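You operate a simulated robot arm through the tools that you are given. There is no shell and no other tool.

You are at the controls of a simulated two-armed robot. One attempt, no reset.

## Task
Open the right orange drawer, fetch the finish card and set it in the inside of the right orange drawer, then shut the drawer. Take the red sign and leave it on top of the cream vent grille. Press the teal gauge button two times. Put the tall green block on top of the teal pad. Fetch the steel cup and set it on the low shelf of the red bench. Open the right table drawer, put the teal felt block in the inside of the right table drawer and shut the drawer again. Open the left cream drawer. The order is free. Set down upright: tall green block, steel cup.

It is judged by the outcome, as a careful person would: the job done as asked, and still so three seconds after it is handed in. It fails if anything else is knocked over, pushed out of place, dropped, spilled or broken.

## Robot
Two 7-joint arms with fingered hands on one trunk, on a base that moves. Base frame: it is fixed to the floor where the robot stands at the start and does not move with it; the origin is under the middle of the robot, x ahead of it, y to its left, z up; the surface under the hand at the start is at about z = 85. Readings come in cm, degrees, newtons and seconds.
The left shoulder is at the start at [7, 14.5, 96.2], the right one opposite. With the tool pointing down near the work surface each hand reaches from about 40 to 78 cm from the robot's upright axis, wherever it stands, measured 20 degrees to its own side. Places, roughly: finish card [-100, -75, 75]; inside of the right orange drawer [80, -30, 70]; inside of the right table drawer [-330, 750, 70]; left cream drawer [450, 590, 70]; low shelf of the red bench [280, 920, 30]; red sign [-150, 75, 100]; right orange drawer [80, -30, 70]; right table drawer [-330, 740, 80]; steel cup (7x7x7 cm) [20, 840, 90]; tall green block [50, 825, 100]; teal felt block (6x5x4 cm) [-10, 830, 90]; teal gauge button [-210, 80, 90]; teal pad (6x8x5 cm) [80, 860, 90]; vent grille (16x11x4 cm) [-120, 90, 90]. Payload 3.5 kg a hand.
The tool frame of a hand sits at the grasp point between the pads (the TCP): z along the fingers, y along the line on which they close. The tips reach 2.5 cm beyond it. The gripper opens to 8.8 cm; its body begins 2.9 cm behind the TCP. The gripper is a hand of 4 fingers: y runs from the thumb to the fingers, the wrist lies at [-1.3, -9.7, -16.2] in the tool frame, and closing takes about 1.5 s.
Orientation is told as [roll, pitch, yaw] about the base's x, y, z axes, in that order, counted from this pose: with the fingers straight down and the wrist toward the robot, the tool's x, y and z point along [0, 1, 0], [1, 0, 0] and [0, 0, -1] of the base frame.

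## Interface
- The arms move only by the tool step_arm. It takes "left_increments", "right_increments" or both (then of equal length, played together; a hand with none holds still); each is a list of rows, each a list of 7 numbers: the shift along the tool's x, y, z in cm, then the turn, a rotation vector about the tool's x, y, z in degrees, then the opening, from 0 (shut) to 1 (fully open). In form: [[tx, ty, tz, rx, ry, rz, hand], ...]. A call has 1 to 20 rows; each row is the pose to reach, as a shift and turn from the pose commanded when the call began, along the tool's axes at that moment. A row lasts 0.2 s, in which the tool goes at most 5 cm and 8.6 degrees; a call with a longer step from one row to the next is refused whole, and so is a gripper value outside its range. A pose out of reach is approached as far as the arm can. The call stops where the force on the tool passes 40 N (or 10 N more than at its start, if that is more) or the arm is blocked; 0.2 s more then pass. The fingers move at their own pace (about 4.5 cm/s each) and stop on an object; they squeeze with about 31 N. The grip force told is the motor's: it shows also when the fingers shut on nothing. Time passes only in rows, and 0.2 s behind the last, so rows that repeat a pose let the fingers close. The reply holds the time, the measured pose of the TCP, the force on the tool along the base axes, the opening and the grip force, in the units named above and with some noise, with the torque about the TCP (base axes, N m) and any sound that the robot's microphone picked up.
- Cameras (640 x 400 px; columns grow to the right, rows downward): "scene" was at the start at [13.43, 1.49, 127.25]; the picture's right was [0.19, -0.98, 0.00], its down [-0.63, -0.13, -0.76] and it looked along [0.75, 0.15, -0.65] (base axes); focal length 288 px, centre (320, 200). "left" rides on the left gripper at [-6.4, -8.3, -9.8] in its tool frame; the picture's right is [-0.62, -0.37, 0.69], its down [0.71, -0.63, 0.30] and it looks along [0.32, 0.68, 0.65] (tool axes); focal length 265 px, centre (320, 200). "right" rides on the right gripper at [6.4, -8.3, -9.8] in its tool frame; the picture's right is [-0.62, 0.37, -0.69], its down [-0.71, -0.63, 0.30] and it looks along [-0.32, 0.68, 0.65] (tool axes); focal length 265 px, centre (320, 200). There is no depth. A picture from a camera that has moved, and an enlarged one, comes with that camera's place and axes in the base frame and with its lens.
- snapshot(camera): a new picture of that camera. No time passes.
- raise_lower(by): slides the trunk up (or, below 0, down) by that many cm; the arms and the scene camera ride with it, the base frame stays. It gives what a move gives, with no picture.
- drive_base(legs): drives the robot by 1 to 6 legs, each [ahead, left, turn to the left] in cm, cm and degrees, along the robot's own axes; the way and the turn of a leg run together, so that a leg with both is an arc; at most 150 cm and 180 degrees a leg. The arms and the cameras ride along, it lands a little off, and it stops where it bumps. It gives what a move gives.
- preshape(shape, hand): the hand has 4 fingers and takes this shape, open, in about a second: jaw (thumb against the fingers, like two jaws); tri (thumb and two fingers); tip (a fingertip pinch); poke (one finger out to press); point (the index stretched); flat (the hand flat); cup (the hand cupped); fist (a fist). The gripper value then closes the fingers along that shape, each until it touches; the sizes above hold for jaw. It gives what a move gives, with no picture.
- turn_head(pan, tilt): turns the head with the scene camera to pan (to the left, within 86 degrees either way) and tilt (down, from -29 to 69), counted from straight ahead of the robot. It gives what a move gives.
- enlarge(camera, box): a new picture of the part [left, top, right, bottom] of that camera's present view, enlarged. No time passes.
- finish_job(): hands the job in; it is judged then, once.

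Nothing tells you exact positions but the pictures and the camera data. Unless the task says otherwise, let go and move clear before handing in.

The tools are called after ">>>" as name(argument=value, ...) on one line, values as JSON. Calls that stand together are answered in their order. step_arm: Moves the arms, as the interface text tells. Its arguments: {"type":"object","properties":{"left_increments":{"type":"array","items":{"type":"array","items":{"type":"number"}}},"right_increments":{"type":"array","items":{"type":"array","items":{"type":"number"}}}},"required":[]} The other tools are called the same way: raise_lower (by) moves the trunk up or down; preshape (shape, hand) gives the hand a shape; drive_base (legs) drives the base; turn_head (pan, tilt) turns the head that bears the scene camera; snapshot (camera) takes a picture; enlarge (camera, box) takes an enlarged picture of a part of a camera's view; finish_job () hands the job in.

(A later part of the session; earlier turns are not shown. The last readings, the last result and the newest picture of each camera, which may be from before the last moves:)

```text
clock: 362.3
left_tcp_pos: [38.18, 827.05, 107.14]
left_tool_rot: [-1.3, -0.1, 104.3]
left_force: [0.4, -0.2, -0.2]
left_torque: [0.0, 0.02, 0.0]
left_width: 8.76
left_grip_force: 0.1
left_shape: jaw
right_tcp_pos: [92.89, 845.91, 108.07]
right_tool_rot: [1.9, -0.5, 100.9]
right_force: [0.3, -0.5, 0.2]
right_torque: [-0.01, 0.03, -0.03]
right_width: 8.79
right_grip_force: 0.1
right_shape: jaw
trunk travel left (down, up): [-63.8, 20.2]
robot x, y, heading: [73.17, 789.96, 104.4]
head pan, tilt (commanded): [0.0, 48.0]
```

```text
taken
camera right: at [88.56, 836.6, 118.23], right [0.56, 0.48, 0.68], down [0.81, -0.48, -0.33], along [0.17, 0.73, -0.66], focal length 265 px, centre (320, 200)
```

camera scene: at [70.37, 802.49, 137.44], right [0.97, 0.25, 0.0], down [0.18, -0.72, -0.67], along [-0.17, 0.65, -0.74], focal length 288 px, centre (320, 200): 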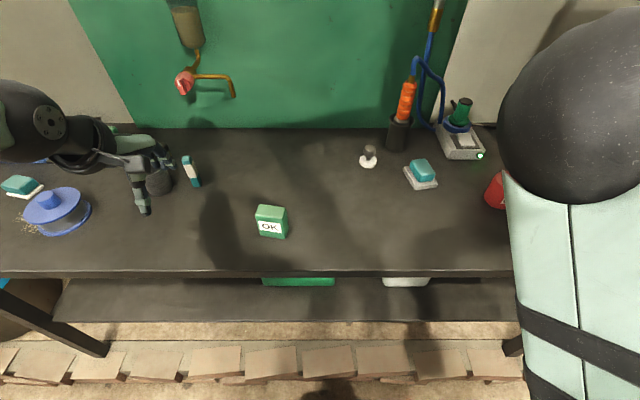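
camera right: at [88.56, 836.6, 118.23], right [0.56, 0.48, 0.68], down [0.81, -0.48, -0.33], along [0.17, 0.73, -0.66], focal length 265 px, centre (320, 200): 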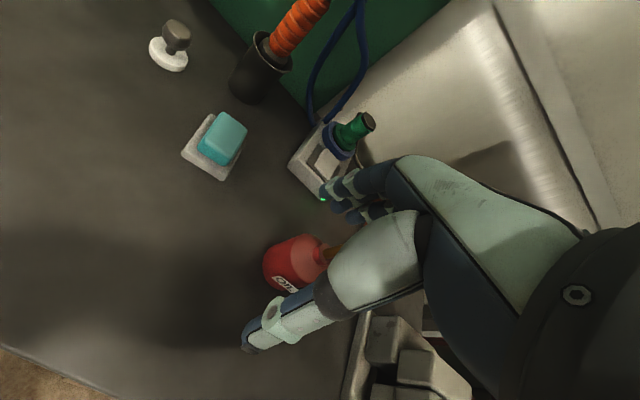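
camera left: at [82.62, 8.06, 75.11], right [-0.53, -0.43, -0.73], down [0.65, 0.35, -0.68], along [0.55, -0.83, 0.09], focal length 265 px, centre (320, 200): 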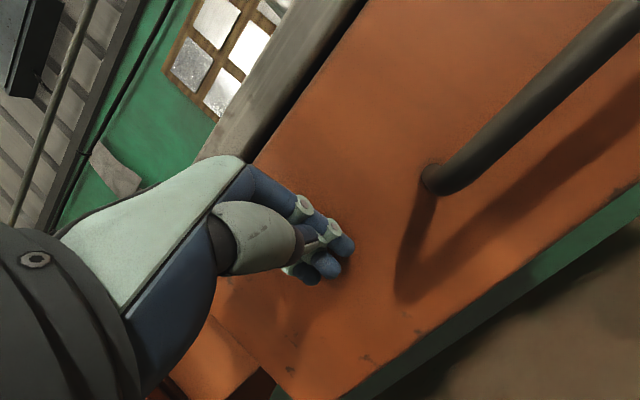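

Now I also see a teal-and-white block at the far left, which is the felt block near (-10, 830). I'll zoom on the green block, the pad and the felt block.

>>> enlarge(camera="scene", box=[230, 130, 330, 250])

>>> enlarge(camera="scene", box=[370, 130, 470, 210])

>>> enlarge(camera="scene", box=[0, 140, 120, 240])

>>> enlarge(camera="right", box=[140, 60, 300, 200])

```text
3.33 times, centred on (280, 190) of scene
camera zoom: at [70.37, 802.49, 137.44], right [0.97, 0.25, 0.0], down [0.18, -0.72, -0.67], along [-0.17, 0.65, -0.74], focal length 961 px, centre (453, 233)
```

zoom: 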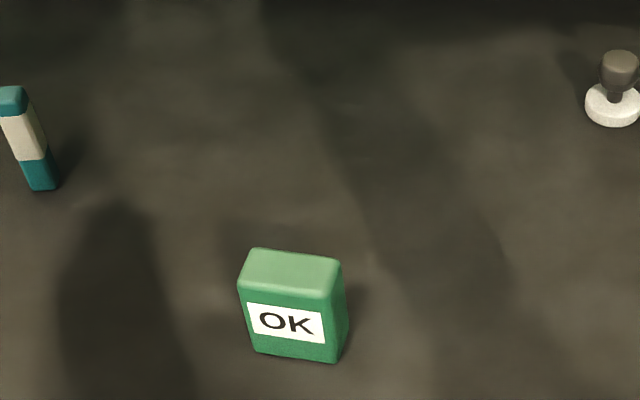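

```text
5.00 times, centred on (420, 170) of scene
camera zoom: at [70.37, 802.49, 137.44], right [0.97, 0.25, 0.0], down [0.18, -0.72, -0.67], along [-0.17, 0.65, -0.74], focal length 1442 px, centre (-180, 350)
```

zoom: 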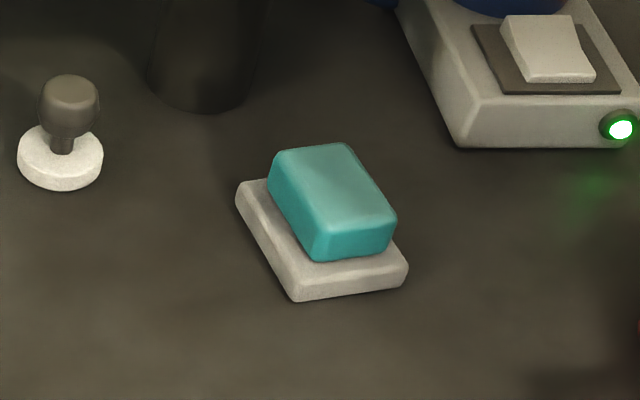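

```text
4.00 times, centred on (60, 190) of scene
camera zoom: at [70.37, 802.49, 137.44], right [0.97, 0.25, 0.0], down [0.18, -0.72, -0.67], along [-0.17, 0.65, -0.74], focal length 1153 px, centre (1360, 240)
```

zoom: 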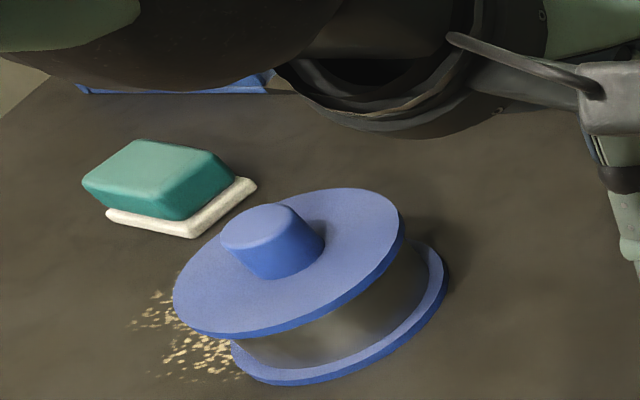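

```text
2.86 times, centred on (220, 130) of right
camera zoom: at [88.56, 836.6, 118.23], right [0.56, 0.48, 0.68], down [0.81, -0.48, -0.33], along [0.17, 0.73, -0.66], focal length 758 px, centre (606, 400)
```

zoom: 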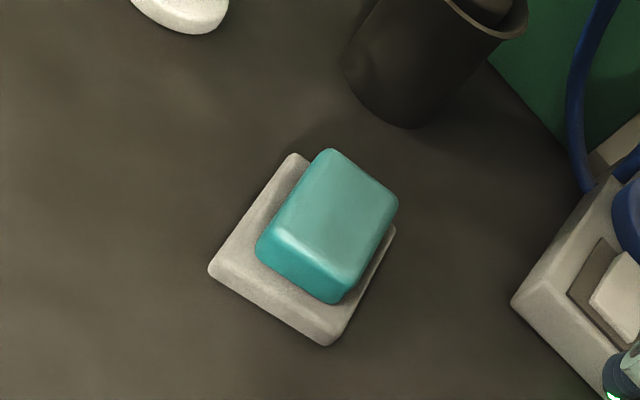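

The green "OK" block is about 5.5×3.3×7 cm at (51.2, 836.7); the teal pad's top is about 4×5.5 cm at (81.7, 860.8), turned roughly 26° from the block. I'll bring the right hand over the green block.

>>> step_arm(right_increments=[[3.6, -0.1, 0.4, 0, -0.3, 0.5, 1], [7.2, -0.2, 0.8, 0.2, -0.6, 1, 1], [10.8, -0.3, 1.2, 0.3, -0.9, 1.5, 1], [14.4, -0.4, 1.6, 0.4, -1.2, 2, 1], [18, -0.5, 2, 0.5, -1.5, 2.5, 1], [21.6, -0.6, 2.4, 0.5, -1.9, 3, 1], [25.2, -0.7, 2.8, 0.5, -1.9, 3.5, 1], [28.8, -0.8, 3.2, 0.5, -1.9, 4, 1], [32.4, -0.9, 3.6, 0.5, -1.9, 4.5, 1], [36, -1, 4, 0.5, -1.9, 5, 1], [39.6, -1.1, 4.5, 0.5, -1.9, 5.5, 1], [42.7, -1.15, 5, 0.5, -1.9, 5.7, 1], [42.7, -1.15, 5, 0.5, -1.9, 5.7, 1]])

>>> snapshot(camera="scene")

>>> snapshot(camera="right")

```text
clock: 365.3
left_tcp_pos: [37.97, 827.04, 107.15]
left_tool_rot: [-1.4, -0.1, 104.4]
left_force: [-0.1, 0.2, -1.0]
left_torque: [0.02, -0.02, 0.0]
left_width: 8.77
left_grip_force: 0.1
left_shape: jaw
right_tcp_pos: [52.37, 838.36, 108.07]
right_tool_rot: [4.7, -0.7, 93.0]
right_force: [-0.2, 0.4, 1.0]
right_torque: [0.0, -0.02, -0.02]
right_width: 8.78
right_grip_force: 0.1
right_shape: jaw
right hand out of reach, approached as far as the arm can: row 5, 6, 7
trunk travel left (down, up): [-63.8, 20.2]
robot x, y, heading: [73.24, 790.34, 104.2]
head pan, tilt (commanded): [0.0, 48.0]
stopped in row 13 (right hand): the arm was blocked; the commanded pose is now the measured one
```

```text
taken
camera scene: at [70.37, 802.4, 137.45], right [0.97, 0.25, 0.0], down [0.18, -0.72, -0.67], along [-0.17, 0.65, -0.74], focal length 288 px, centre (320, 200)
```

scene: 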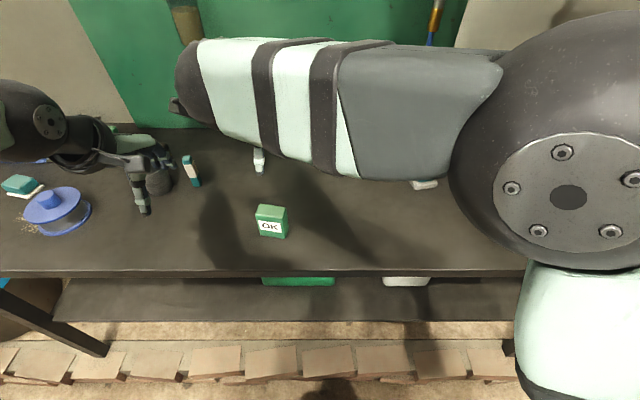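

```text
taken
camera right: at [47.22, 829.68, 118.49], right [0.66, 0.4, 0.64], down [0.72, -0.59, -0.37], along [0.23, 0.7, -0.67], focal length 265 px, centre (320, 200)
```

right: 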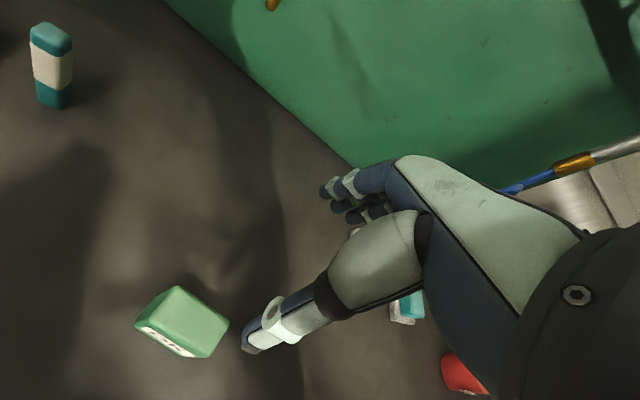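

My two hands were touching each other. I'll move the left hand out to the left first.

>>> step_arm(left_increments=[[2, 0, 0, 0, 0, 0, 1], [5, 0, -1, 0, 0, 0, 1], [8, 0, -2, 0, 0, 0, 1], [11, 0, -3, 0, 0, 0, 1], [14, 0, -4, 0, 0, 0, 1], [17, 0, -5, 0, 0, 0, 1], [20, 0, -5, 0, 0, 0, 1], [20, 0, -5, 0, 0, 0, 1]], right_increments=[[-2, 0, 0, 0, 0, 0, 1], [-3, 0, 0, 0, 0, 0, 1], [-4, 0, 0, 0, 0, 0, 1], [-4, 0, 0, 0, 0, 0, 1], [-4, 0, 0, 0, 0, 0, 1], [-4, 0, 0, 0, 0, 0, 1], [-4, 0, 0, 0, 0, 0, 1], [-4, 0, 0, 0, 0, 0, 1]])

>>> snapshot(camera="scene")

>>> snapshot(camera="right")

```text
clock: 367.1
left_tcp_pos: [18.44, 821.98, 111.8]
left_tool_rot: [-1.3, 0.0, 104.5]
left_force: [0.6, -0.1, -0.6]
left_torque: [0.0, -0.02, -0.04]
left_width: 8.76
left_grip_force: 0.0
left_shape: jaw
right_tcp_pos: [56.22, 838.36, 107.41]
right_tool_rot: [4.2, -0.6, 93.3]
right_force: [-0.7, 0.0, 0.7]
right_torque: [0.02, -0.01, 0.02]
right_width: 8.78
right_grip_force: 0.1
right_shape: jaw
trunk travel left (down, up): [-63.8, 20.2]
robot x, y, heading: [73.59, 790.33, 104.2]
head pan, tilt (commanded): [0.0, 48.0]
```

```text
taken
camera scene: at [70.47, 802.45, 137.44], right [0.97, 0.25, 0.0], down [0.18, -0.72, -0.67], along [-0.17, 0.65, -0.74], focal length 288 px, centre (320, 200)
```

scene: 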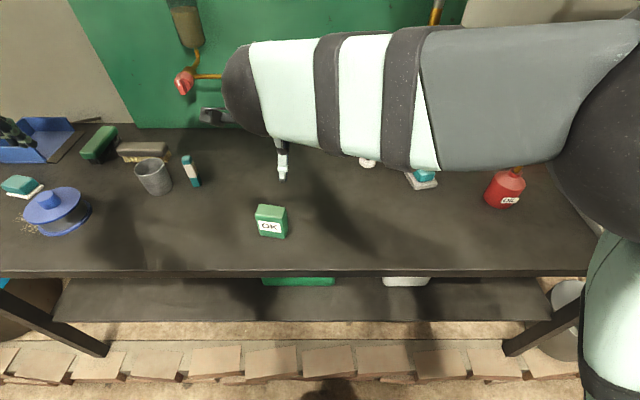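

```text
taken
camera right: at [51.1, 829.69, 117.85], right [0.65, 0.4, 0.65], down [0.72, -0.59, -0.36], along [0.23, 0.71, -0.67], focal length 265 px, centre (320, 200)
```

right: 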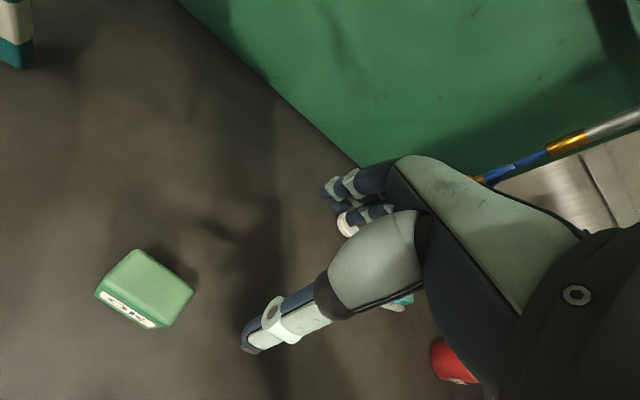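

The hands are apart. I'll centre the right hand over the green block and level it.

>>> step_arm(right_increments=[[1.5, -0.6, 1, 0.2, -1.4, -0.6, 1], [3, -1.2, 2, 0.4, -2.8, -1.2, 1], [4.5, -1.7, 3, 0.6, -4.2, -1.9, 1], [5, -1.9, 4, 0.6, -4.2, -1.9, 1], [5, -1.9, 4, 0.6, -4.2, -1.9, 1]])

>>> snapshot(camera="right")

>>> enlarge(camera="scene", box=[200, 120, 340, 260])

```text
clock: 368.5
left_tcp_pos: [18.59, 822.02, 111.65]
left_tool_rot: [-1.4, 0.0, 104.3]
left_force: [-0.3, -0.5, -0.7]
left_torque: [0.01, -0.02, 0.02]
left_width: 8.76
left_grip_force: 0.0
left_shape: jaw
right_tcp_pos: [52.09, 837.9, 107.73]
right_tool_rot: [4.9, -0.9, 93.0]
right_force: [0.6, -0.2, 0.3]
right_torque: [0.02, 0.01, 0.01]
right_width: 8.77
right_grip_force: 0.0
right_shape: jaw
trunk travel left (down, up): [-63.8, 20.2]
robot x, y, heading: [73.7, 790.21, 104.4]
head pan, tilt (commanded): [0.0, 48.0]
stopped in row 5 (right hand): the arm was blocked; the commanded pose is now the measured one
```

```text
taken
camera right: at [47.05, 829.15, 117.97], right [0.66, 0.39, 0.64], down [0.72, -0.59, -0.37], along [0.23, 0.71, -0.67], focal length 265 px, centre (320, 200)
```

right: 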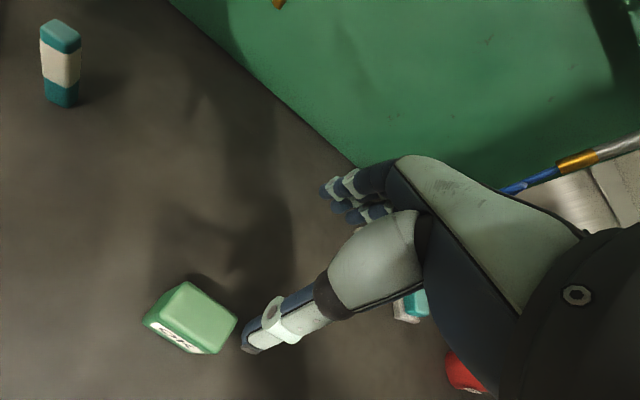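

```text
2.86 times, centred on (270, 190) of scene
camera zoom: at [70.4, 802.43, 137.44], right [0.97, 0.25, 0.0], down [0.18, -0.72, -0.67], along [-0.17, 0.65, -0.74], focal length 824 px, centre (463, 229)
```

zoom: 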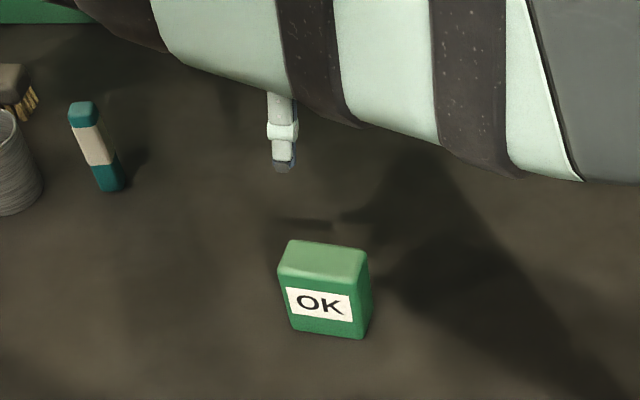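

The right arm seems jammed against my own body when reaching this far inward. I'll shift it right and move the base left instead, so the block lies straight ahead of that arm.

>>> step_arm(right_increments=[[-3, 0, 0, 0, 0, 0, 1], [-6, 0, 0, 0.3, -1.5, 0, 1], [-9, 0, 0, 0.6, -3, 0, 1], [-12, 0, 0, 0.9, -4.9, 0, 1], [-15, 0, 0, 0.9, -4.9, -2.2, 1], [-18, 0, 0, 0.9, -4.9, -2.2, 1], [-18, 0, 0, 0.9, -4.9, -2.2, 1]])

>>> drive_base(legs=[[0, 17, 0]])

>>> snapshot(camera="scene")

>>> snapshot(camera="right")

```text
clock: 370.1
left_tcp_pos: [18.3, 822.02, 111.61]
left_tool_rot: [-1.4, 0.1, 104.4]
left_force: [-0.6, -0.5, -0.5]
left_torque: [-0.02, 0.0, 0.01]
left_width: 8.73
left_grip_force: 0.0
left_shape: jaw
right_tcp_pos: [69.83, 838.72, 105.91]
right_tool_rot: [-0.4, 0.0, 95.5]
right_force: [-0.5, 0.5, 0.0]
right_torque: [0.0, 0.02, -0.03]
right_width: 8.75
right_grip_force: 0.1
right_shape: jaw
trunk travel left (down, up): [-63.8, 20.2]
robot x, y, heading: [73.34, 790.01, 104.3]
head pan, tilt (commanded): [0.0, 48.0]
```

```text
clock: 371.6
left_tcp_pos: [2.06, 817.87, 111.77]
left_tool_rot: [-1.3, 0.1, 104.3]
left_force: [0.4, 0.9, -0.3]
left_torque: [-0.02, -0.03, 0.01]
left_width: 8.77
left_grip_force: 0.1
left_shape: jaw
right_tcp_pos: [53.6, 834.46, 106.17]
right_tool_rot: [-0.3, 0.1, 95.5]
right_force: [-0.2, -0.2, 0.4]
right_torque: [0.01, 0.03, -0.01]
right_width: 8.77
right_grip_force: 0.1
right_shape: jaw
trunk travel left (down, up): [-63.8, 20.2]
robot x, y, heading: [56.93, 785.85, 104.4]
head pan, tilt (commanded): [0.0, 48.0]
```

```text
taken
camera scene: at [54.09, 798.27, 137.44], right [0.97, 0.25, 0.0], down [0.18, -0.72, -0.67], along [-0.17, 0.65, -0.74], focal length 288 px, centre (320, 200)
```

scene: 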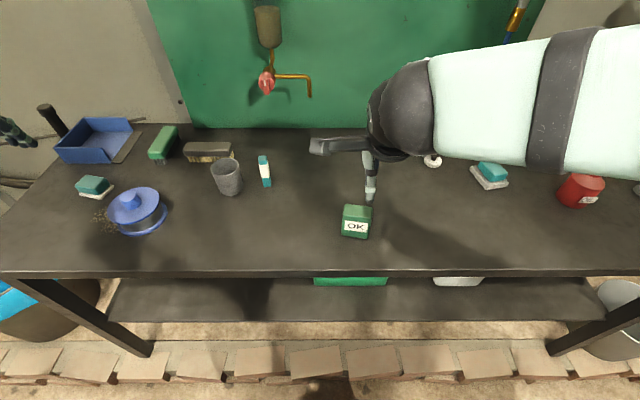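

```text
taken
camera right: at [47.87, 825.66, 115.9], right [0.58, 0.43, 0.7], down [0.77, -0.56, -0.3], along [0.26, 0.71, -0.65], focal length 265 px, centre (320, 200)
```

right: 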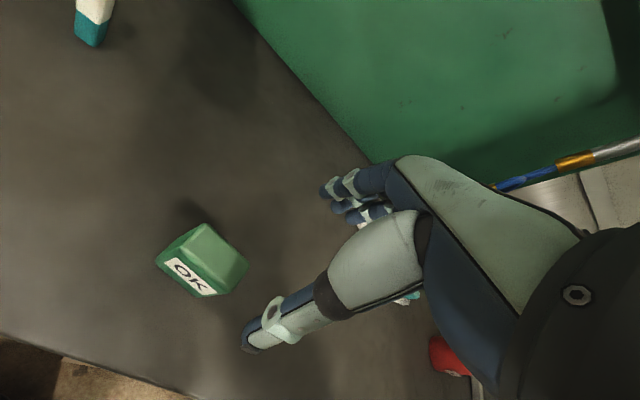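

Level and freer now. I'll re-measure the block from here.

>>> enlarge(camera="scene", box=[310, 140, 410, 250])

>>> enlarge(camera="right", box=[130, 180, 330, 370])

```text
3.64 times, centred on (360, 195) of scene
camera zoom: at [54.09, 798.27, 137.44], right [0.97, 0.25, 0.0], down [0.18, -0.72, -0.67], along [-0.17, 0.65, -0.74], focal length 1048 px, centre (174, 218)
```

zoom: 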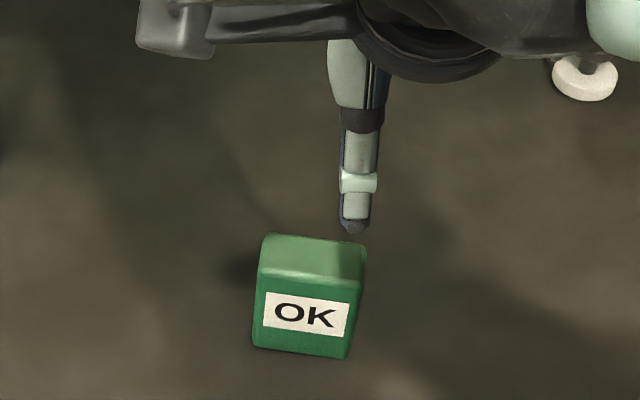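

```text
2.11 times, centred on (230, 275) of right
camera zoom: at [47.87, 825.66, 115.9], right [0.58, 0.43, 0.7], down [0.77, -0.56, -0.3], along [0.26, 0.71, -0.65], focal length 559 px, centre (510, 42)
```

zoom: 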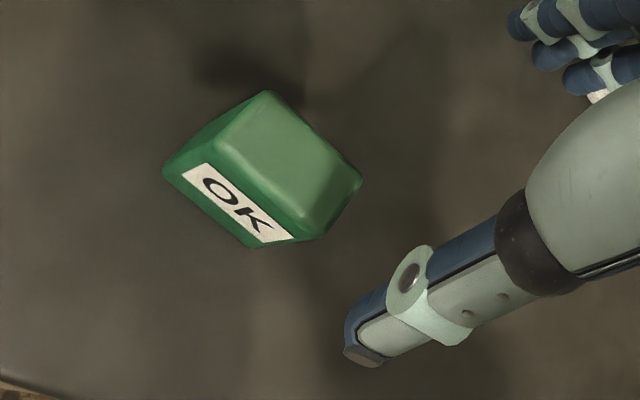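

The block's centre is at (52.3, 836.5). I'll move above it and lower partway to check the straddle.

>>> step_arm(right_increments=[[0.5, 1, 1, 0, 0, 0, 1], [1.1, 2.1, 3, 0, 0, 0, 1], [1.1, 2.1, 6, 0, 0, 0, 1], [1.1, 2.1, 9, 0, 0, 0, 1], [1.1, 2.1, 10, 0, 0, 0, 1], [1.1, 2.1, 10, 0, 0, 0, 1]])

>>> snapshot(camera="right")

>>> enlarge(camera="scene", box=[310, 140, 410, 250])

```text
clock: 373.0
left_tcp_pos: [2.03, 817.9, 111.68]
left_tool_rot: [-1.2, 0.0, 104.4]
left_force: [0.2, -0.1, -0.8]
left_torque: [0.03, -0.01, -0.02]
left_width: 8.78
left_grip_force: 0.1
left_shape: jaw
right_tcp_pos: [52.21, 836.41, 95.9]
right_tool_rot: [-0.5, 0.0, 95.4]
right_force: [-0.7, -0.3, -0.7]
right_torque: [0.02, 0.0, 0.02]
right_width: 8.79
right_grip_force: 0.1
right_shape: jaw
trunk travel left (down, up): [-63.8, 20.2]
robot x, y, heading: [56.61, 785.82, 104.3]
head pan, tilt (commanded): [0.0, 48.0]
```

```text
taken
camera right: at [46.57, 827.65, 105.8], right [0.58, 0.43, 0.7], down [0.77, -0.56, -0.3], along [0.26, 0.71, -0.65], focal length 265 px, centre (320, 200)
```

right: 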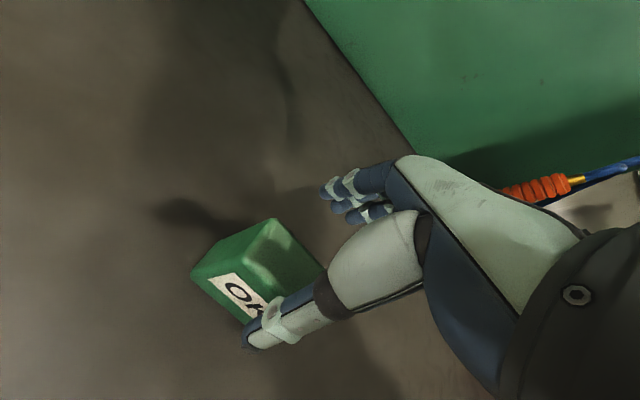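

```text
3.64 times, centred on (360, 195) of scene
camera zoom: at [53.93, 798.22, 137.44], right [0.97, 0.25, 0.0], down [0.18, -0.72, -0.67], along [-0.17, 0.65, -0.74], focal length 1048 px, centre (174, 218)
```

zoom: 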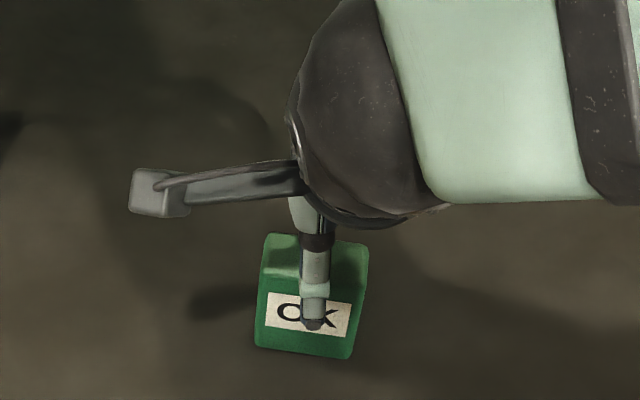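

Thumb centred in front of the block, fingers behind. I'll lower to gripping height and close.

>>> step_arm(right_increments=[[0, 0, 2.5, 0, 0, 0, 1], [0, 0, 5, 0, 0, 0, 1], [0, 0, 6.7, 0, 0, 0, 1], [0, 0, 6.7, 0, 0, 0, 1], [0, 0, 6.7, 0, 0, 0, 0.6], [0, 0, 6.7, 0, 0, 0, 0.3], [0, 0, 6.7, 0, 0, 0, 0], [0, 0, 6.7, 0, 0, 0, 0], [0, 0, 6.7, 0, 0, 0, 0], [0, 0, 6.7, 0, 0, 0, 0], [0, 0, 6.7, 0, 0, 0, 0], [0, 0, 6.7, 0, 0, 0, 0]])

>>> snapshot(camera="right")

>>> enlarge(camera="scene", box=[310, 140, 410, 250])

```text
clock: 374.0
left_tcp_pos: [2.03, 817.59, 111.69]
left_tool_rot: [-1.3, -0.2, 104.3]
left_force: [-0.8, 0.3, -0.6]
left_torque: [0.0, 0.02, 0.0]
left_width: 8.74
left_grip_force: 0.0
left_shape: jaw
right_tcp_pos: [52.27, 837.03, 90.35]
right_tool_rot: [0.3, -1.8, 95.2]
right_force: [1.4, -1.3, 23.8]
right_torque: [0.6, -0.04, 0.01]
right_width: 8.01
right_grip_force: 1.2
right_shape: jaw
trunk travel left (down, up): [-63.8, 20.2]
robot x, y, heading: [56.93, 785.88, 104.4]
head pan, tilt (commanded): [0.0, 48.0]
stopped in row 5 (right hand): the force on the tool passed its limit at 43 N (the readings are from after the stop); the commanded pose is now the measured one
```

```text
taken
camera right: at [46.62, 828.01, 100.0], right [0.59, 0.4, 0.7], down [0.77, -0.56, -0.32], along [0.26, 0.73, -0.63], focal length 265 px, centre (320, 200)
```

right: 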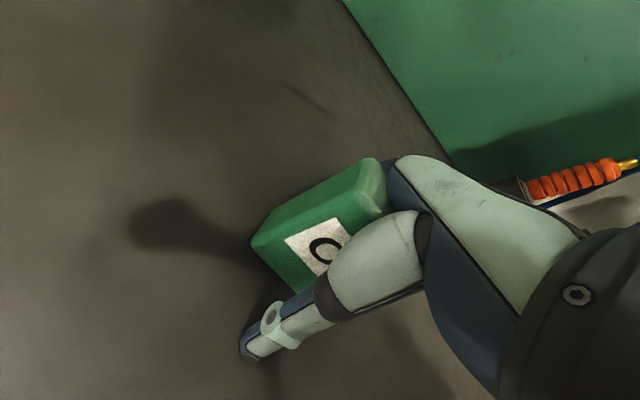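

```text
3.64 times, centred on (360, 195) of scene
camera zoom: at [53.98, 798.0, 137.48], right [0.97, 0.25, 0.0], down [0.18, -0.72, -0.67], along [-0.17, 0.65, -0.74], focal length 1048 px, centre (174, 218)
```

zoom: 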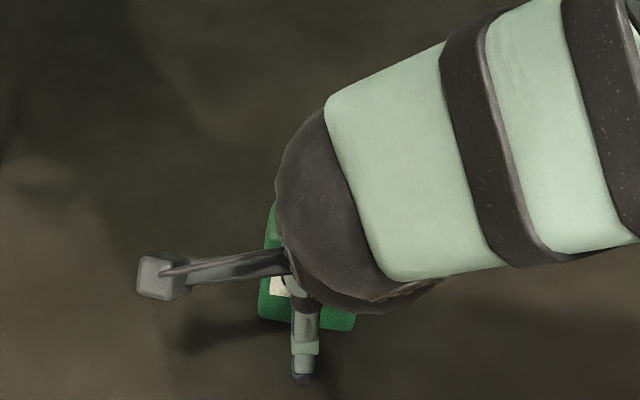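

The palm touched the block's top, so it's a bit taller (about 8 cm). I'll rise 1.3 cm and then close.

>>> step_arm(right_increments=[[0, 0, -1.3, 1.8, 0, 0, 1], [0, -0.4, -1.3, 1.8, 0, 0, 1], [0, -0.4, -1.3, 1.8, 0, 0, 1]])

>>> snapshot(camera="right")

```text
clock: 374.8
left_tcp_pos: [2.05, 817.91, 111.74]
left_tool_rot: [-1.4, 0.0, 104.3]
left_force: [-0.3, -1.0, -0.7]
left_torque: [0.01, 0.0, 0.03]
left_width: 8.76
left_grip_force: 0.0
left_shape: jaw
right_tcp_pos: [52.28, 836.5, 91.01]
right_tool_rot: [-0.1, 1.0, 95.2]
right_force: [-0.2, 0.1, 0.6]
right_torque: [0.0, 0.0, -0.01]
right_width: 8.78
right_grip_force: 0.0
right_shape: jaw
trunk travel left (down, up): [-63.8, 20.2]
robot x, y, heading: [56.79, 785.71, 104.7]
head pan, tilt (commanded): [0.0, 48.0]
```

```text
taken
camera right: at [46.63, 827.81, 101.19], right [0.58, 0.43, 0.69], down [0.77, -0.57, -0.29], along [0.26, 0.7, -0.66], focal length 265 px, centre (320, 200)
```

right: 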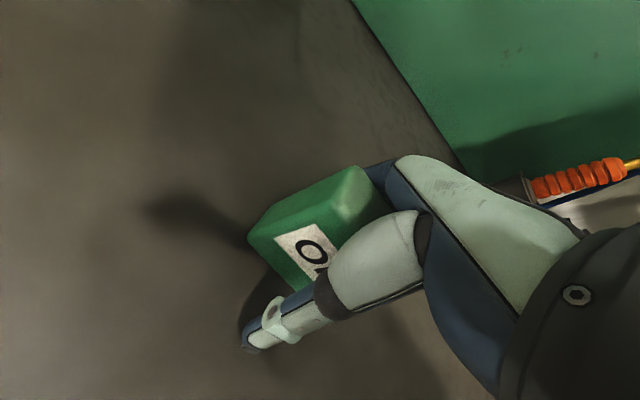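

No contact force now. I'll close the hand on the block.

>>> step_arm(right_increments=[[0, 0, 0, 0, 0, 0, 0.7], [0, 0, 0, 0, 0, 0, 0.4], [0, 0, 0, 0, 0, 0, 0.1], [0, 0, 0, 0, 0, 0, 0], [0, 0, 0, 0, 0, 0, 0], [0, 0, 0, 0, 0, 0, 0], [0, 0, 0, 0, 0, 0, 0], [0, 0, 0, 0, 0, 0, 0]])

>>> snapshot(camera="right")

```text
clock: 376.6
left_tcp_pos: [1.98, 817.89, 111.68]
left_tool_rot: [-1.2, -0.1, 104.3]
left_force: [-1.3, -0.4, -0.3]
left_torque: [0.0, -0.01, 0.01]
left_width: 8.76
left_grip_force: 0.1
left_shape: jaw
right_tcp_pos: [52.4, 836.37, 91.06]
right_tool_rot: [-0.1, 0.8, 95.2]
right_force: [-0.5, 0.1, -0.6]
right_torque: [0.02, -0.02, -0.01]
right_width: 2.65
right_grip_force: 30.8
right_shape: jaw
trunk travel left (down, up): [-63.8, 20.2]
robot x, y, heading: [57.09, 785.87, 104.1]
head pan, tilt (commanded): [0.0, 48.0]
```

```text
taken
camera right: at [46.64, 827.83, 101.21], right [0.58, 0.43, 0.69], down [0.77, -0.57, -0.29], along [0.26, 0.7, -0.66], focal length 265 px, centre (320, 200)
```

right: 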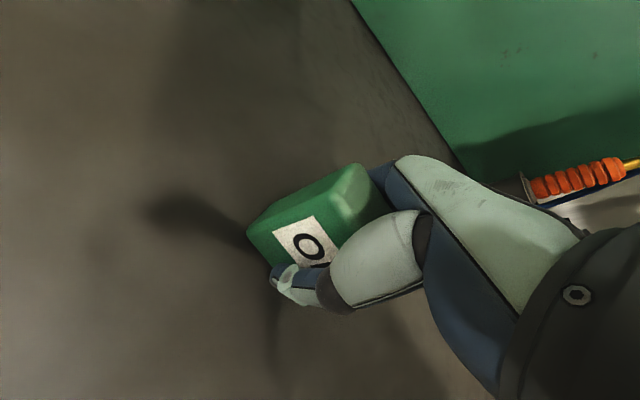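

Gripped (2.65 cm thick). I'll lift straight up 12 cm.

>>> step_arm(right_increments=[[0, 0, -1.5, 0, 0, 0, 0], [0, 0, -4, 0, 0, 0, 0], [0, 0, -7, 0, 0, 0, 0], [0, 0, -10, 0, 0, 0, 0], [0, 0, -12, 0, 0, 0, 0], [0, 0, -12, 0, 0, 0, 0]])

>>> snapshot(camera="right")

>>> snapshot(camera="scene")

```text
clock: 378.0
left_tcp_pos: [1.99, 817.84, 111.66]
left_tool_rot: [-1.2, 0.0, 104.3]
left_force: [-1.1, 0.3, 0.2]
left_torque: [-0.03, -0.04, 0.01]
left_width: 8.76
left_grip_force: 0.1
left_shape: jaw
right_tcp_pos: [52.04, 836.81, 103.21]
right_tool_rot: [0.0, 0.9, 95.2]
right_force: [-0.1, -0.2, 0.1]
right_torque: [0.0, -0.02, 0.04]
right_width: 2.63
right_grip_force: 31.2
right_shape: jaw
trunk travel left (down, up): [-63.8, 20.2]
robot x, y, heading: [56.96, 785.48, 104.3]
head pan, tilt (commanded): [0.0, 48.0]
```

```text
taken
camera right: at [46.43, 828.12, 113.3], right [0.58, 0.43, 0.69], down [0.77, -0.57, -0.29], along [0.26, 0.7, -0.66], focal length 265 px, centre (320, 200)
```

right: 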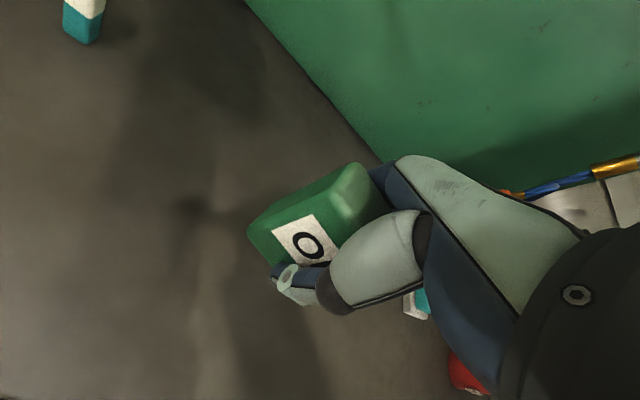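

```text
taken
camera scene: at [53.91, 798.27, 137.44], right [0.97, 0.25, 0.0], down [0.18, -0.72, -0.67], along [-0.17, 0.65, -0.74], focal length 288 px, centre (320, 200)
```

scene: 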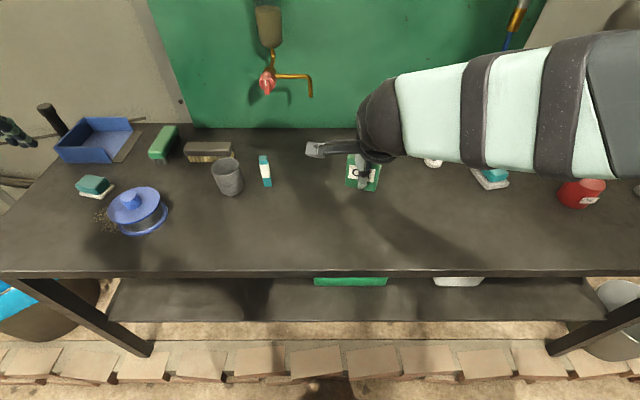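

The block is held upright. This table stands on the platform, so its top is at z≈88 and the pad's top about z≈92.5–93 at (81.4, 858.3). I'll shift the base right and carry the block over the pad, turning it 25° to match.

>>> drive_base(legs=[[0, -17, 0]])

>>> enlarge(camera="scene", box=[250, 90, 470, 230])

>>> snapshot(camera="right")

```text
clock: 379.5
left_tcp_pos: [18.27, 821.89, 111.57]
left_tool_rot: [-1.6, 0.0, 104.5]
left_force: [-0.3, -0.1, 0.1]
left_torque: [-0.02, -0.01, 0.0]
left_width: 8.8
left_grip_force: 0.1
left_shape: jaw
right_tcp_pos: [68.19, 840.86, 103.27]
right_tool_rot: [-0.1, 0.8, 95.3]
right_force: [0.5, -1.8, -1.3]
right_torque: [0.0, 0.0, 0.06]
right_width: 2.63
right_grip_force: 31.3
right_shape: jaw
trunk travel left (down, up): [-63.8, 20.2]
robot x, y, heading: [73.15, 790.14, 104.7]
head pan, tilt (commanded): [0.0, 48.0]
```

```text
2.86 times, centred on (360, 160) of scene
camera zoom: at [70.12, 802.4, 137.44], right [0.97, 0.25, 0.0], down [0.19, -0.72, -0.67], along [-0.17, 0.65, -0.74], focal length 824 px, centre (206, 314)
```

zoom: 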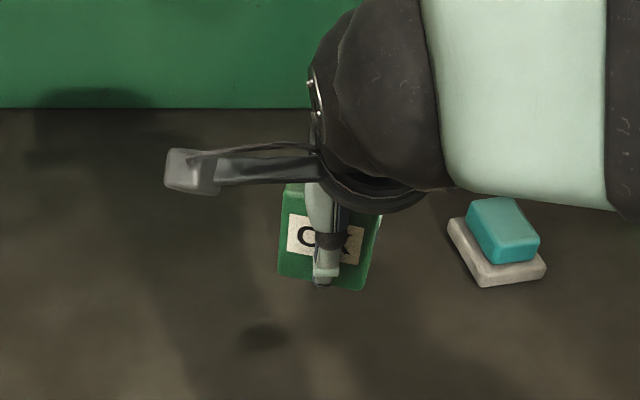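

```text
taken
camera right: at [62.56, 832.23, 113.28], right [0.58, 0.44, 0.69], down [0.77, -0.56, -0.29], along [0.26, 0.7, -0.66], focal length 265 px, centre (320, 200)
```

right: 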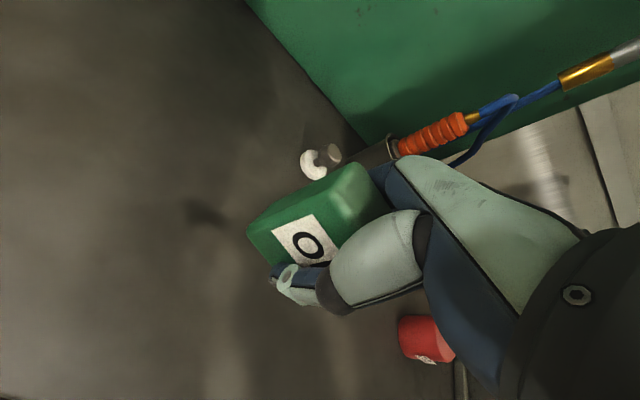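

The block hangs level, centred on the grip. I'll carry it over the pad.

>>> step_arm(right_increments=[[-2.1, 2.3, 0, -0.2, 0, -3.6, 0], [-4.2, 4.6, 0, -0.4, 0, -7.3, 0], [-6.3, 6.9, 0, -0.6, 0, -11, 0], [-8.4, 9.2, 0, -0.8, 0, -14.6, 0], [-10.5, 11.5, 0, -0.8, 0, -18.2, 0], [-12.6, 13.8, 0, -0.8, 0, -21.9, 0], [-14.75, 16.1, 0, -0.8, 0, -25.5, 0], [-14.75, 16.1, 0, -0.8, 0, -25.5, 0]])

>>> enlarge(camera="scene", box=[340, 70, 500, 210])

>>> snapshot(camera="right")

```text
clock: 381.3
left_tcp_pos: [18.25, 821.87, 111.73]
left_tool_rot: [-1.5, 0.0, 104.5]
left_force: [0.4, -0.1, 1.7]
left_torque: [0.03, 0.04, 0.03]
left_width: 8.75
left_grip_force: 0.0
left_shape: jaw
right_tcp_pos: [81.61, 858.3, 103.14]
right_tool_rot: [0.1, -0.1, 120.9]
right_force: [0.0, 0.8, -1.7]
right_torque: [-0.01, -0.01, 0.01]
right_width: 2.62
right_grip_force: 30.6
right_shape: jaw
trunk travel left (down, up): [-63.8, 20.2]
robot x, y, heading: [73.15, 790.15, 104.6]
head pan, tilt (commanded): [0.0, 48.0]
```

```text
2.86 times, centred on (420, 140) of scene
camera zoom: at [70.25, 802.37, 137.45], right [0.97, 0.25, 0.0], down [0.19, -0.72, -0.67], along [-0.17, 0.65, -0.74], focal length 824 px, centre (34, 371)
```

zoom: 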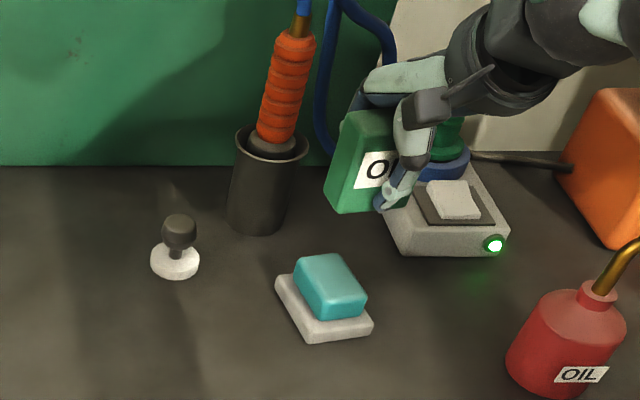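

```text
taken
camera right: at [80.37, 847.94, 113.11], right [0.34, 0.64, 0.69], down [0.94, -0.17, -0.31], along [-0.07, 0.75, -0.65], focal length 265 px, centre (320, 200)
```

right: 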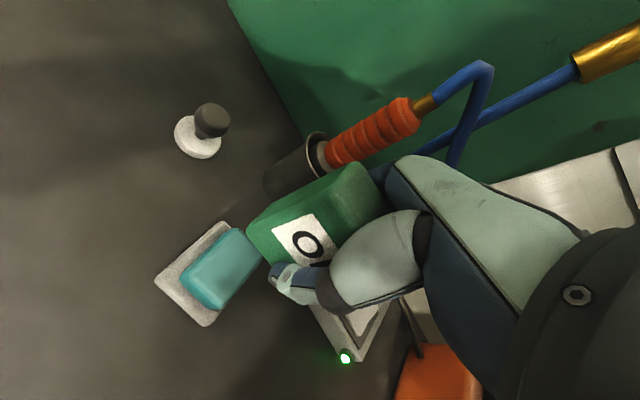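

Pad top confirmed at (81.0, 858.1, 92). The block is aligned; I'll lower it toward the pad.

>>> step_arm(right_increments=[[0.5, 0.2, 2, 0, 0, 0, 0], [0.5, 0.2, 4, 0, 0, 0, 0], [0.5, 0.2, 5.5, 0, 0, 0, 0], [0.5, 0.2, 6.5, 0, 0, 0, 0], [0.5, 0.2, 7, 0, 0, 0, 0], [0.5, 0.2, 7, 0, 0, 0, 0]])

>>> enlarge(camera="scene", box=[370, 90, 470, 200])

>>> snapshot(camera="right")

```text
clock: 382.7
left_tcp_pos: [18.23, 821.85, 111.78]
left_tool_rot: [-1.5, 0.0, 104.5]
left_force: [0.0, 0.6, 0.0]
left_torque: [0.01, -0.01, -0.02]
left_width: 8.77
left_grip_force: 0.2
left_shape: jaw
right_tcp_pos: [81.07, 858.16, 95.89]
right_tool_rot: [0.1, 0.0, 120.9]
right_force: [0.5, -0.4, -0.5]
right_torque: [0.05, 0.03, -0.03]
right_width: 2.63
right_grip_force: 31.1
right_shape: jaw
trunk travel left (down, up): [-63.8, 20.2]
robot x, y, heading: [73.2, 790.08, 104.5]
head pan, tilt (commanded): [0.0, 48.0]
```

```text
3.64 times, centred on (420, 145) of scene
camera zoom: at [70.3, 802.45, 137.44], right [0.97, 0.25, 0.0], down [0.19, -0.72, -0.67], along [-0.17, 0.65, -0.74], focal length 1048 px, centre (-44, 400)
```

zoom: 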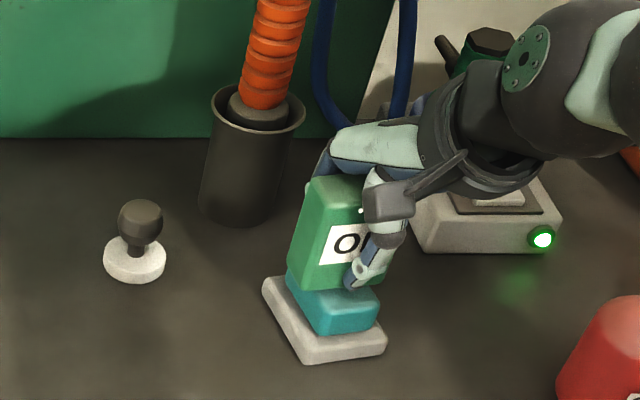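

```text
taken
camera right: at [79.83, 847.87, 105.93], right [0.34, 0.64, 0.69], down [0.94, -0.17, -0.31], along [-0.07, 0.75, -0.66], focal length 265 px, centre (320, 200)
```

right: 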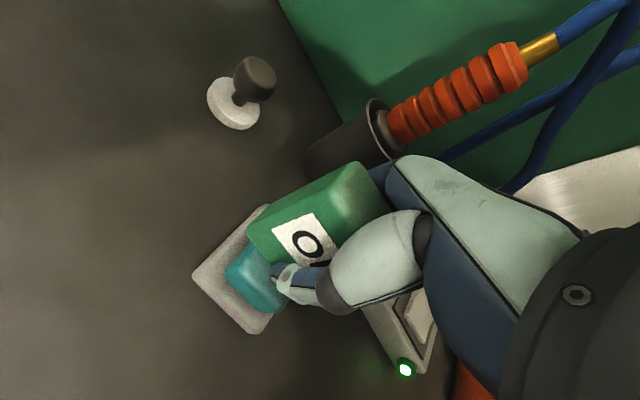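

The block is just above the pad. I'll nudge 0.4 cm to centre and lower until contact.

>>> step_arm(right_increments=[[-0.4, 0.1, 0.2, 0, 0, 0, 0], [-0.4, 0.1, 0.4, 0, 0, 0, 0], [-0.4, 0.1, 0.6, 0, 0, 0, 0], [-0.4, 0.1, 0.6, 0, 0, 0, 0]])

>>> enlarge(camera="scene", box=[370, 90, 470, 200])

```text
clock: 383.7
left_tcp_pos: [18.37, 821.91, 111.73]
left_tool_rot: [-1.4, 0.1, 104.5]
left_force: [0.0, -0.5, -0.3]
left_torque: [-0.02, 0.0, 0.0]
left_width: 8.77
left_grip_force: 0.1
left_shape: jaw
right_tcp_pos: [81.26, 858.46, 95.36]
right_tool_rot: [0.2, -0.1, 120.8]
right_force: [0.3, -0.8, -0.3]
right_torque: [-0.01, 0.01, -0.02]
right_width: 2.61
right_grip_force: 31.0
right_shape: jaw
trunk travel left (down, up): [-63.8, 20.2]
robot x, y, heading: [73.38, 789.73, 104.7]
head pan, tilt (commanded): [0.0, 48.0]
```

```text
3.64 times, centred on (420, 145) of scene
camera zoom: at [70.3, 802.44, 137.44], right [0.97, 0.25, 0.0], down [0.19, -0.72, -0.67], along [-0.17, 0.65, -0.74], focal length 1048 px, centre (-44, 400)
```

zoom: 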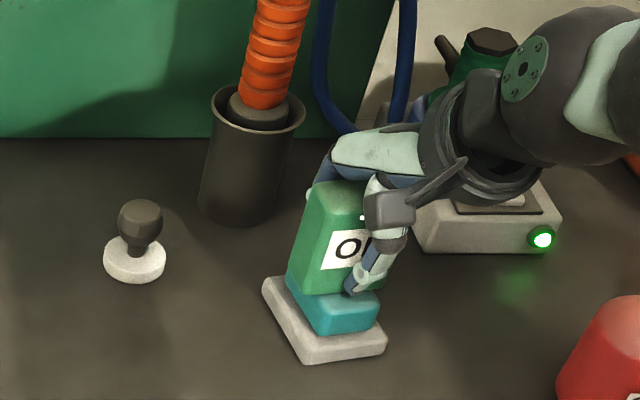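

>>> step_arm(right_increments=[[0, 0, 0.25, 0, 0, 0, 0], [0, 0, 0.5, 0, 0, 0, 0], [0, 0, 0.7, 0, 0, 0, 0], [0, 0, 0.7, 0, 0, 0, 0]])

>>> enlarge(camera="scene", box=[370, 90, 470, 200])

```text
clock: 384.7
left_tcp_pos: [18.28, 821.47, 111.83]
left_tool_rot: [-1.5, -0.3, 104.5]
left_force: [0.5, 0.6, -1.0]
left_torque: [-0.02, -0.03, 0.01]
left_width: 8.79
left_grip_force: 0.1
left_shape: jaw
right_tcp_pos: [81.23, 858.36, 95.15]
right_tool_rot: [-0.1, -0.5, 120.9]
right_force: [2.4, 6.2, 23.4]
right_torque: [0.11, -0.07, 0.04]
right_width: 2.75
right_grip_force: 31.2
right_shape: jaw
trunk travel left (down, up): [-63.8, 20.2]
robot x, y, heading: [73.23, 790.45, 104.4]
head pan, tilt (commanded): [0.0, 48.0]
```

```text
3.64 times, centred on (420, 145) of scene
camera zoom: at [70.31, 802.07, 137.5], right [0.97, 0.25, 0.0], down [0.19, -0.72, -0.67], along [-0.17, 0.65, -0.74], focal length 1048 px, centre (-44, 400)
```

zoom: 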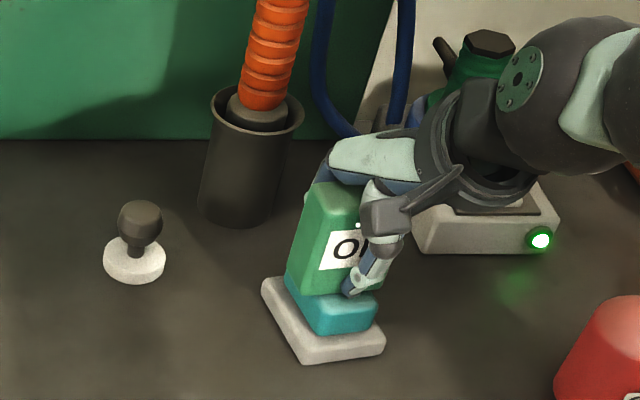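

Contact made. I'll relieve the pressure and open the hand slowly.

>>> step_arm(right_increments=[[0, 0, -0.45, 0, 0, 0, 0], [0, 0, -0.45, 0, 0, 0, 0], [0, 0, -0.45, 0, 0, 0, 0.4], [0, 0, -0.45, 0, 0, 0, 0.6], [0, 0, -0.45, 0, 0, 0, 0.8], [0, 0, -0.45, 0, 0, 0, 1], [0, 0, -0.45, 0, 0, 0, 1], [0, 0, -0.45, 0, 0, 0, 1], [0, 0, -0.45, 0, 0, 0, 1]])

>>> enlarge(camera="scene", box=[370, 90, 470, 200])

>>> snapshot(camera="right")

```text
clock: 386.7
left_tcp_pos: [18.2, 821.84, 111.7]
left_tool_rot: [-1.4, 0.0, 104.6]
left_force: [0.0, 0.8, -0.1]
left_torque: [0.01, 0.02, 0.02]
left_width: 8.79
left_grip_force: 0.0
left_shape: jaw
right_tcp_pos: [81.25, 858.55, 95.12]
right_tool_rot: [0.1, -0.1, 120.9]
right_force: [0.3, -0.5, 0.2]
right_torque: [0.02, 0.01, 0.0]
right_width: 8.76
right_grip_force: 0.1
right_shape: jaw
trunk travel left (down, up): [-63.8, 20.2]
robot x, y, heading: [73.45, 789.94, 104.3]
head pan, tilt (commanded): [0.0, 48.0]
```

```text
3.64 times, centred on (420, 145) of scene
camera zoom: at [70.3, 802.43, 137.44], right [0.97, 0.25, 0.0], down [0.19, -0.72, -0.67], along [-0.17, 0.65, -0.74], focal length 1048 px, centre (-44, 400)
```

zoom: 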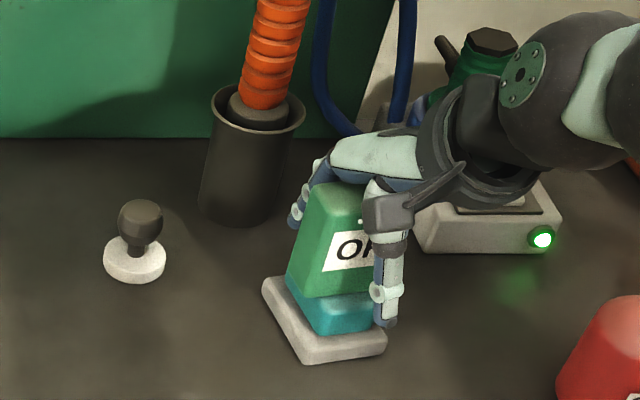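

```text
taken
camera right: at [80.06, 848.2, 105.05], right [0.34, 0.64, 0.69], down [0.94, -0.17, -0.31], along [-0.07, 0.75, -0.65], focal length 265 px, centre (320, 200)
```

right: 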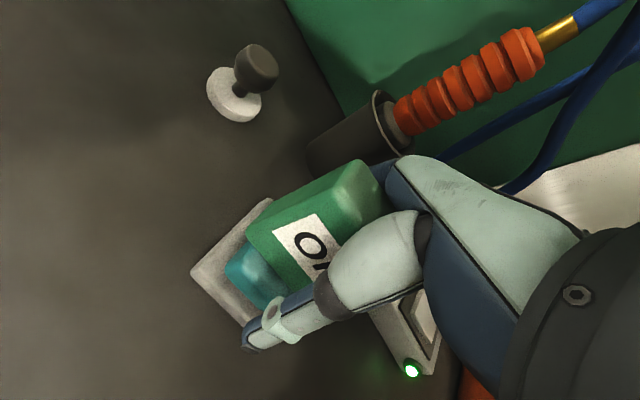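

The block stands on the pad, free of the hand. I'll rise straight up.

>>> step_arm(right_increments=[[0, 0, -1, 0, 0, 0, 1], [0, 0, -3, 0, 0, 0, 1], [0, 0, -6, 0, 0, 0, 1], [0, 0, -9, 0, 0, 0, 1], [0, 0, -12, 0, 0, 0, 1], [0, 0, -14, 0, 0, 0, 1]])

>>> enlarge(camera="scene", box=[370, 70, 480, 200])

>>> snapshot(camera="right")

```text
clock: 388.1
left_tcp_pos: [18.4, 821.81, 111.75]
left_tool_rot: [-1.4, 0.0, 104.5]
left_force: [0.1, 0.0, -0.7]
left_torque: [0.03, 0.01, -0.01]
left_width: 8.75
left_grip_force: 0.0
left_shape: jaw
right_tcp_pos: [81.17, 858.45, 109.08]
right_tool_rot: [0.2, -0.1, 120.9]
right_force: [-0.4, -0.3, -0.3]
right_torque: [-0.01, 0.0, -0.01]
right_width: 8.76
right_grip_force: 0.1
right_shape: jaw
trunk travel left (down, up): [-63.8, 20.2]
robot x, y, heading: [73.48, 790.32, 104.5]
head pan, tilt (commanded): [0.0, 48.0]
```

```text
3.08 times, centred on (425, 135) of scene
camera zoom: at [70.3, 802.4, 137.44], right [0.97, 0.25, 0.0], down [0.19, -0.72, -0.67], along [-0.17, 0.65, -0.74], focal length 887 px, centre (-3, 400)
```

zoom: 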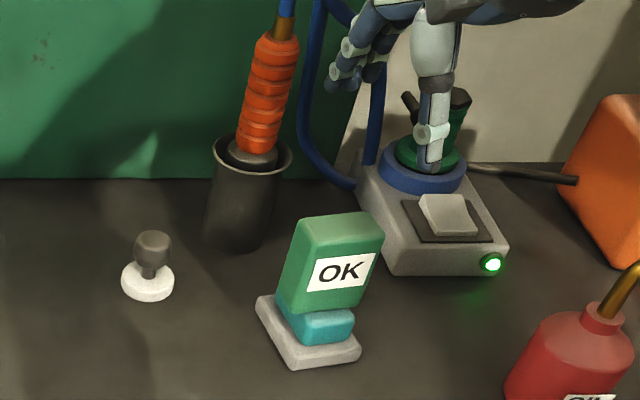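

```text
taken
camera right: at [79.98, 848.08, 119.05], right [0.34, 0.64, 0.69], down [0.94, -0.17, -0.31], along [-0.07, 0.75, -0.65], focal length 265 px, centre (320, 200)
```

right: 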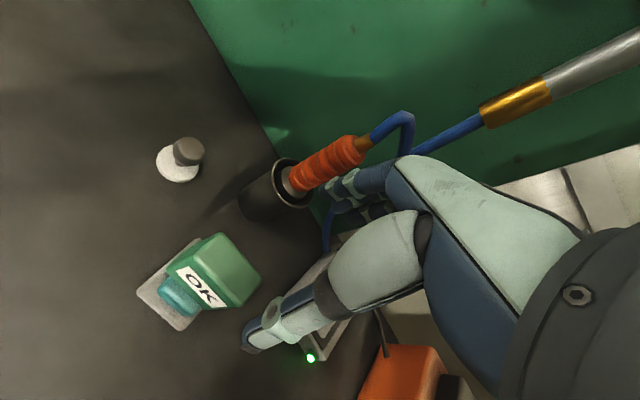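

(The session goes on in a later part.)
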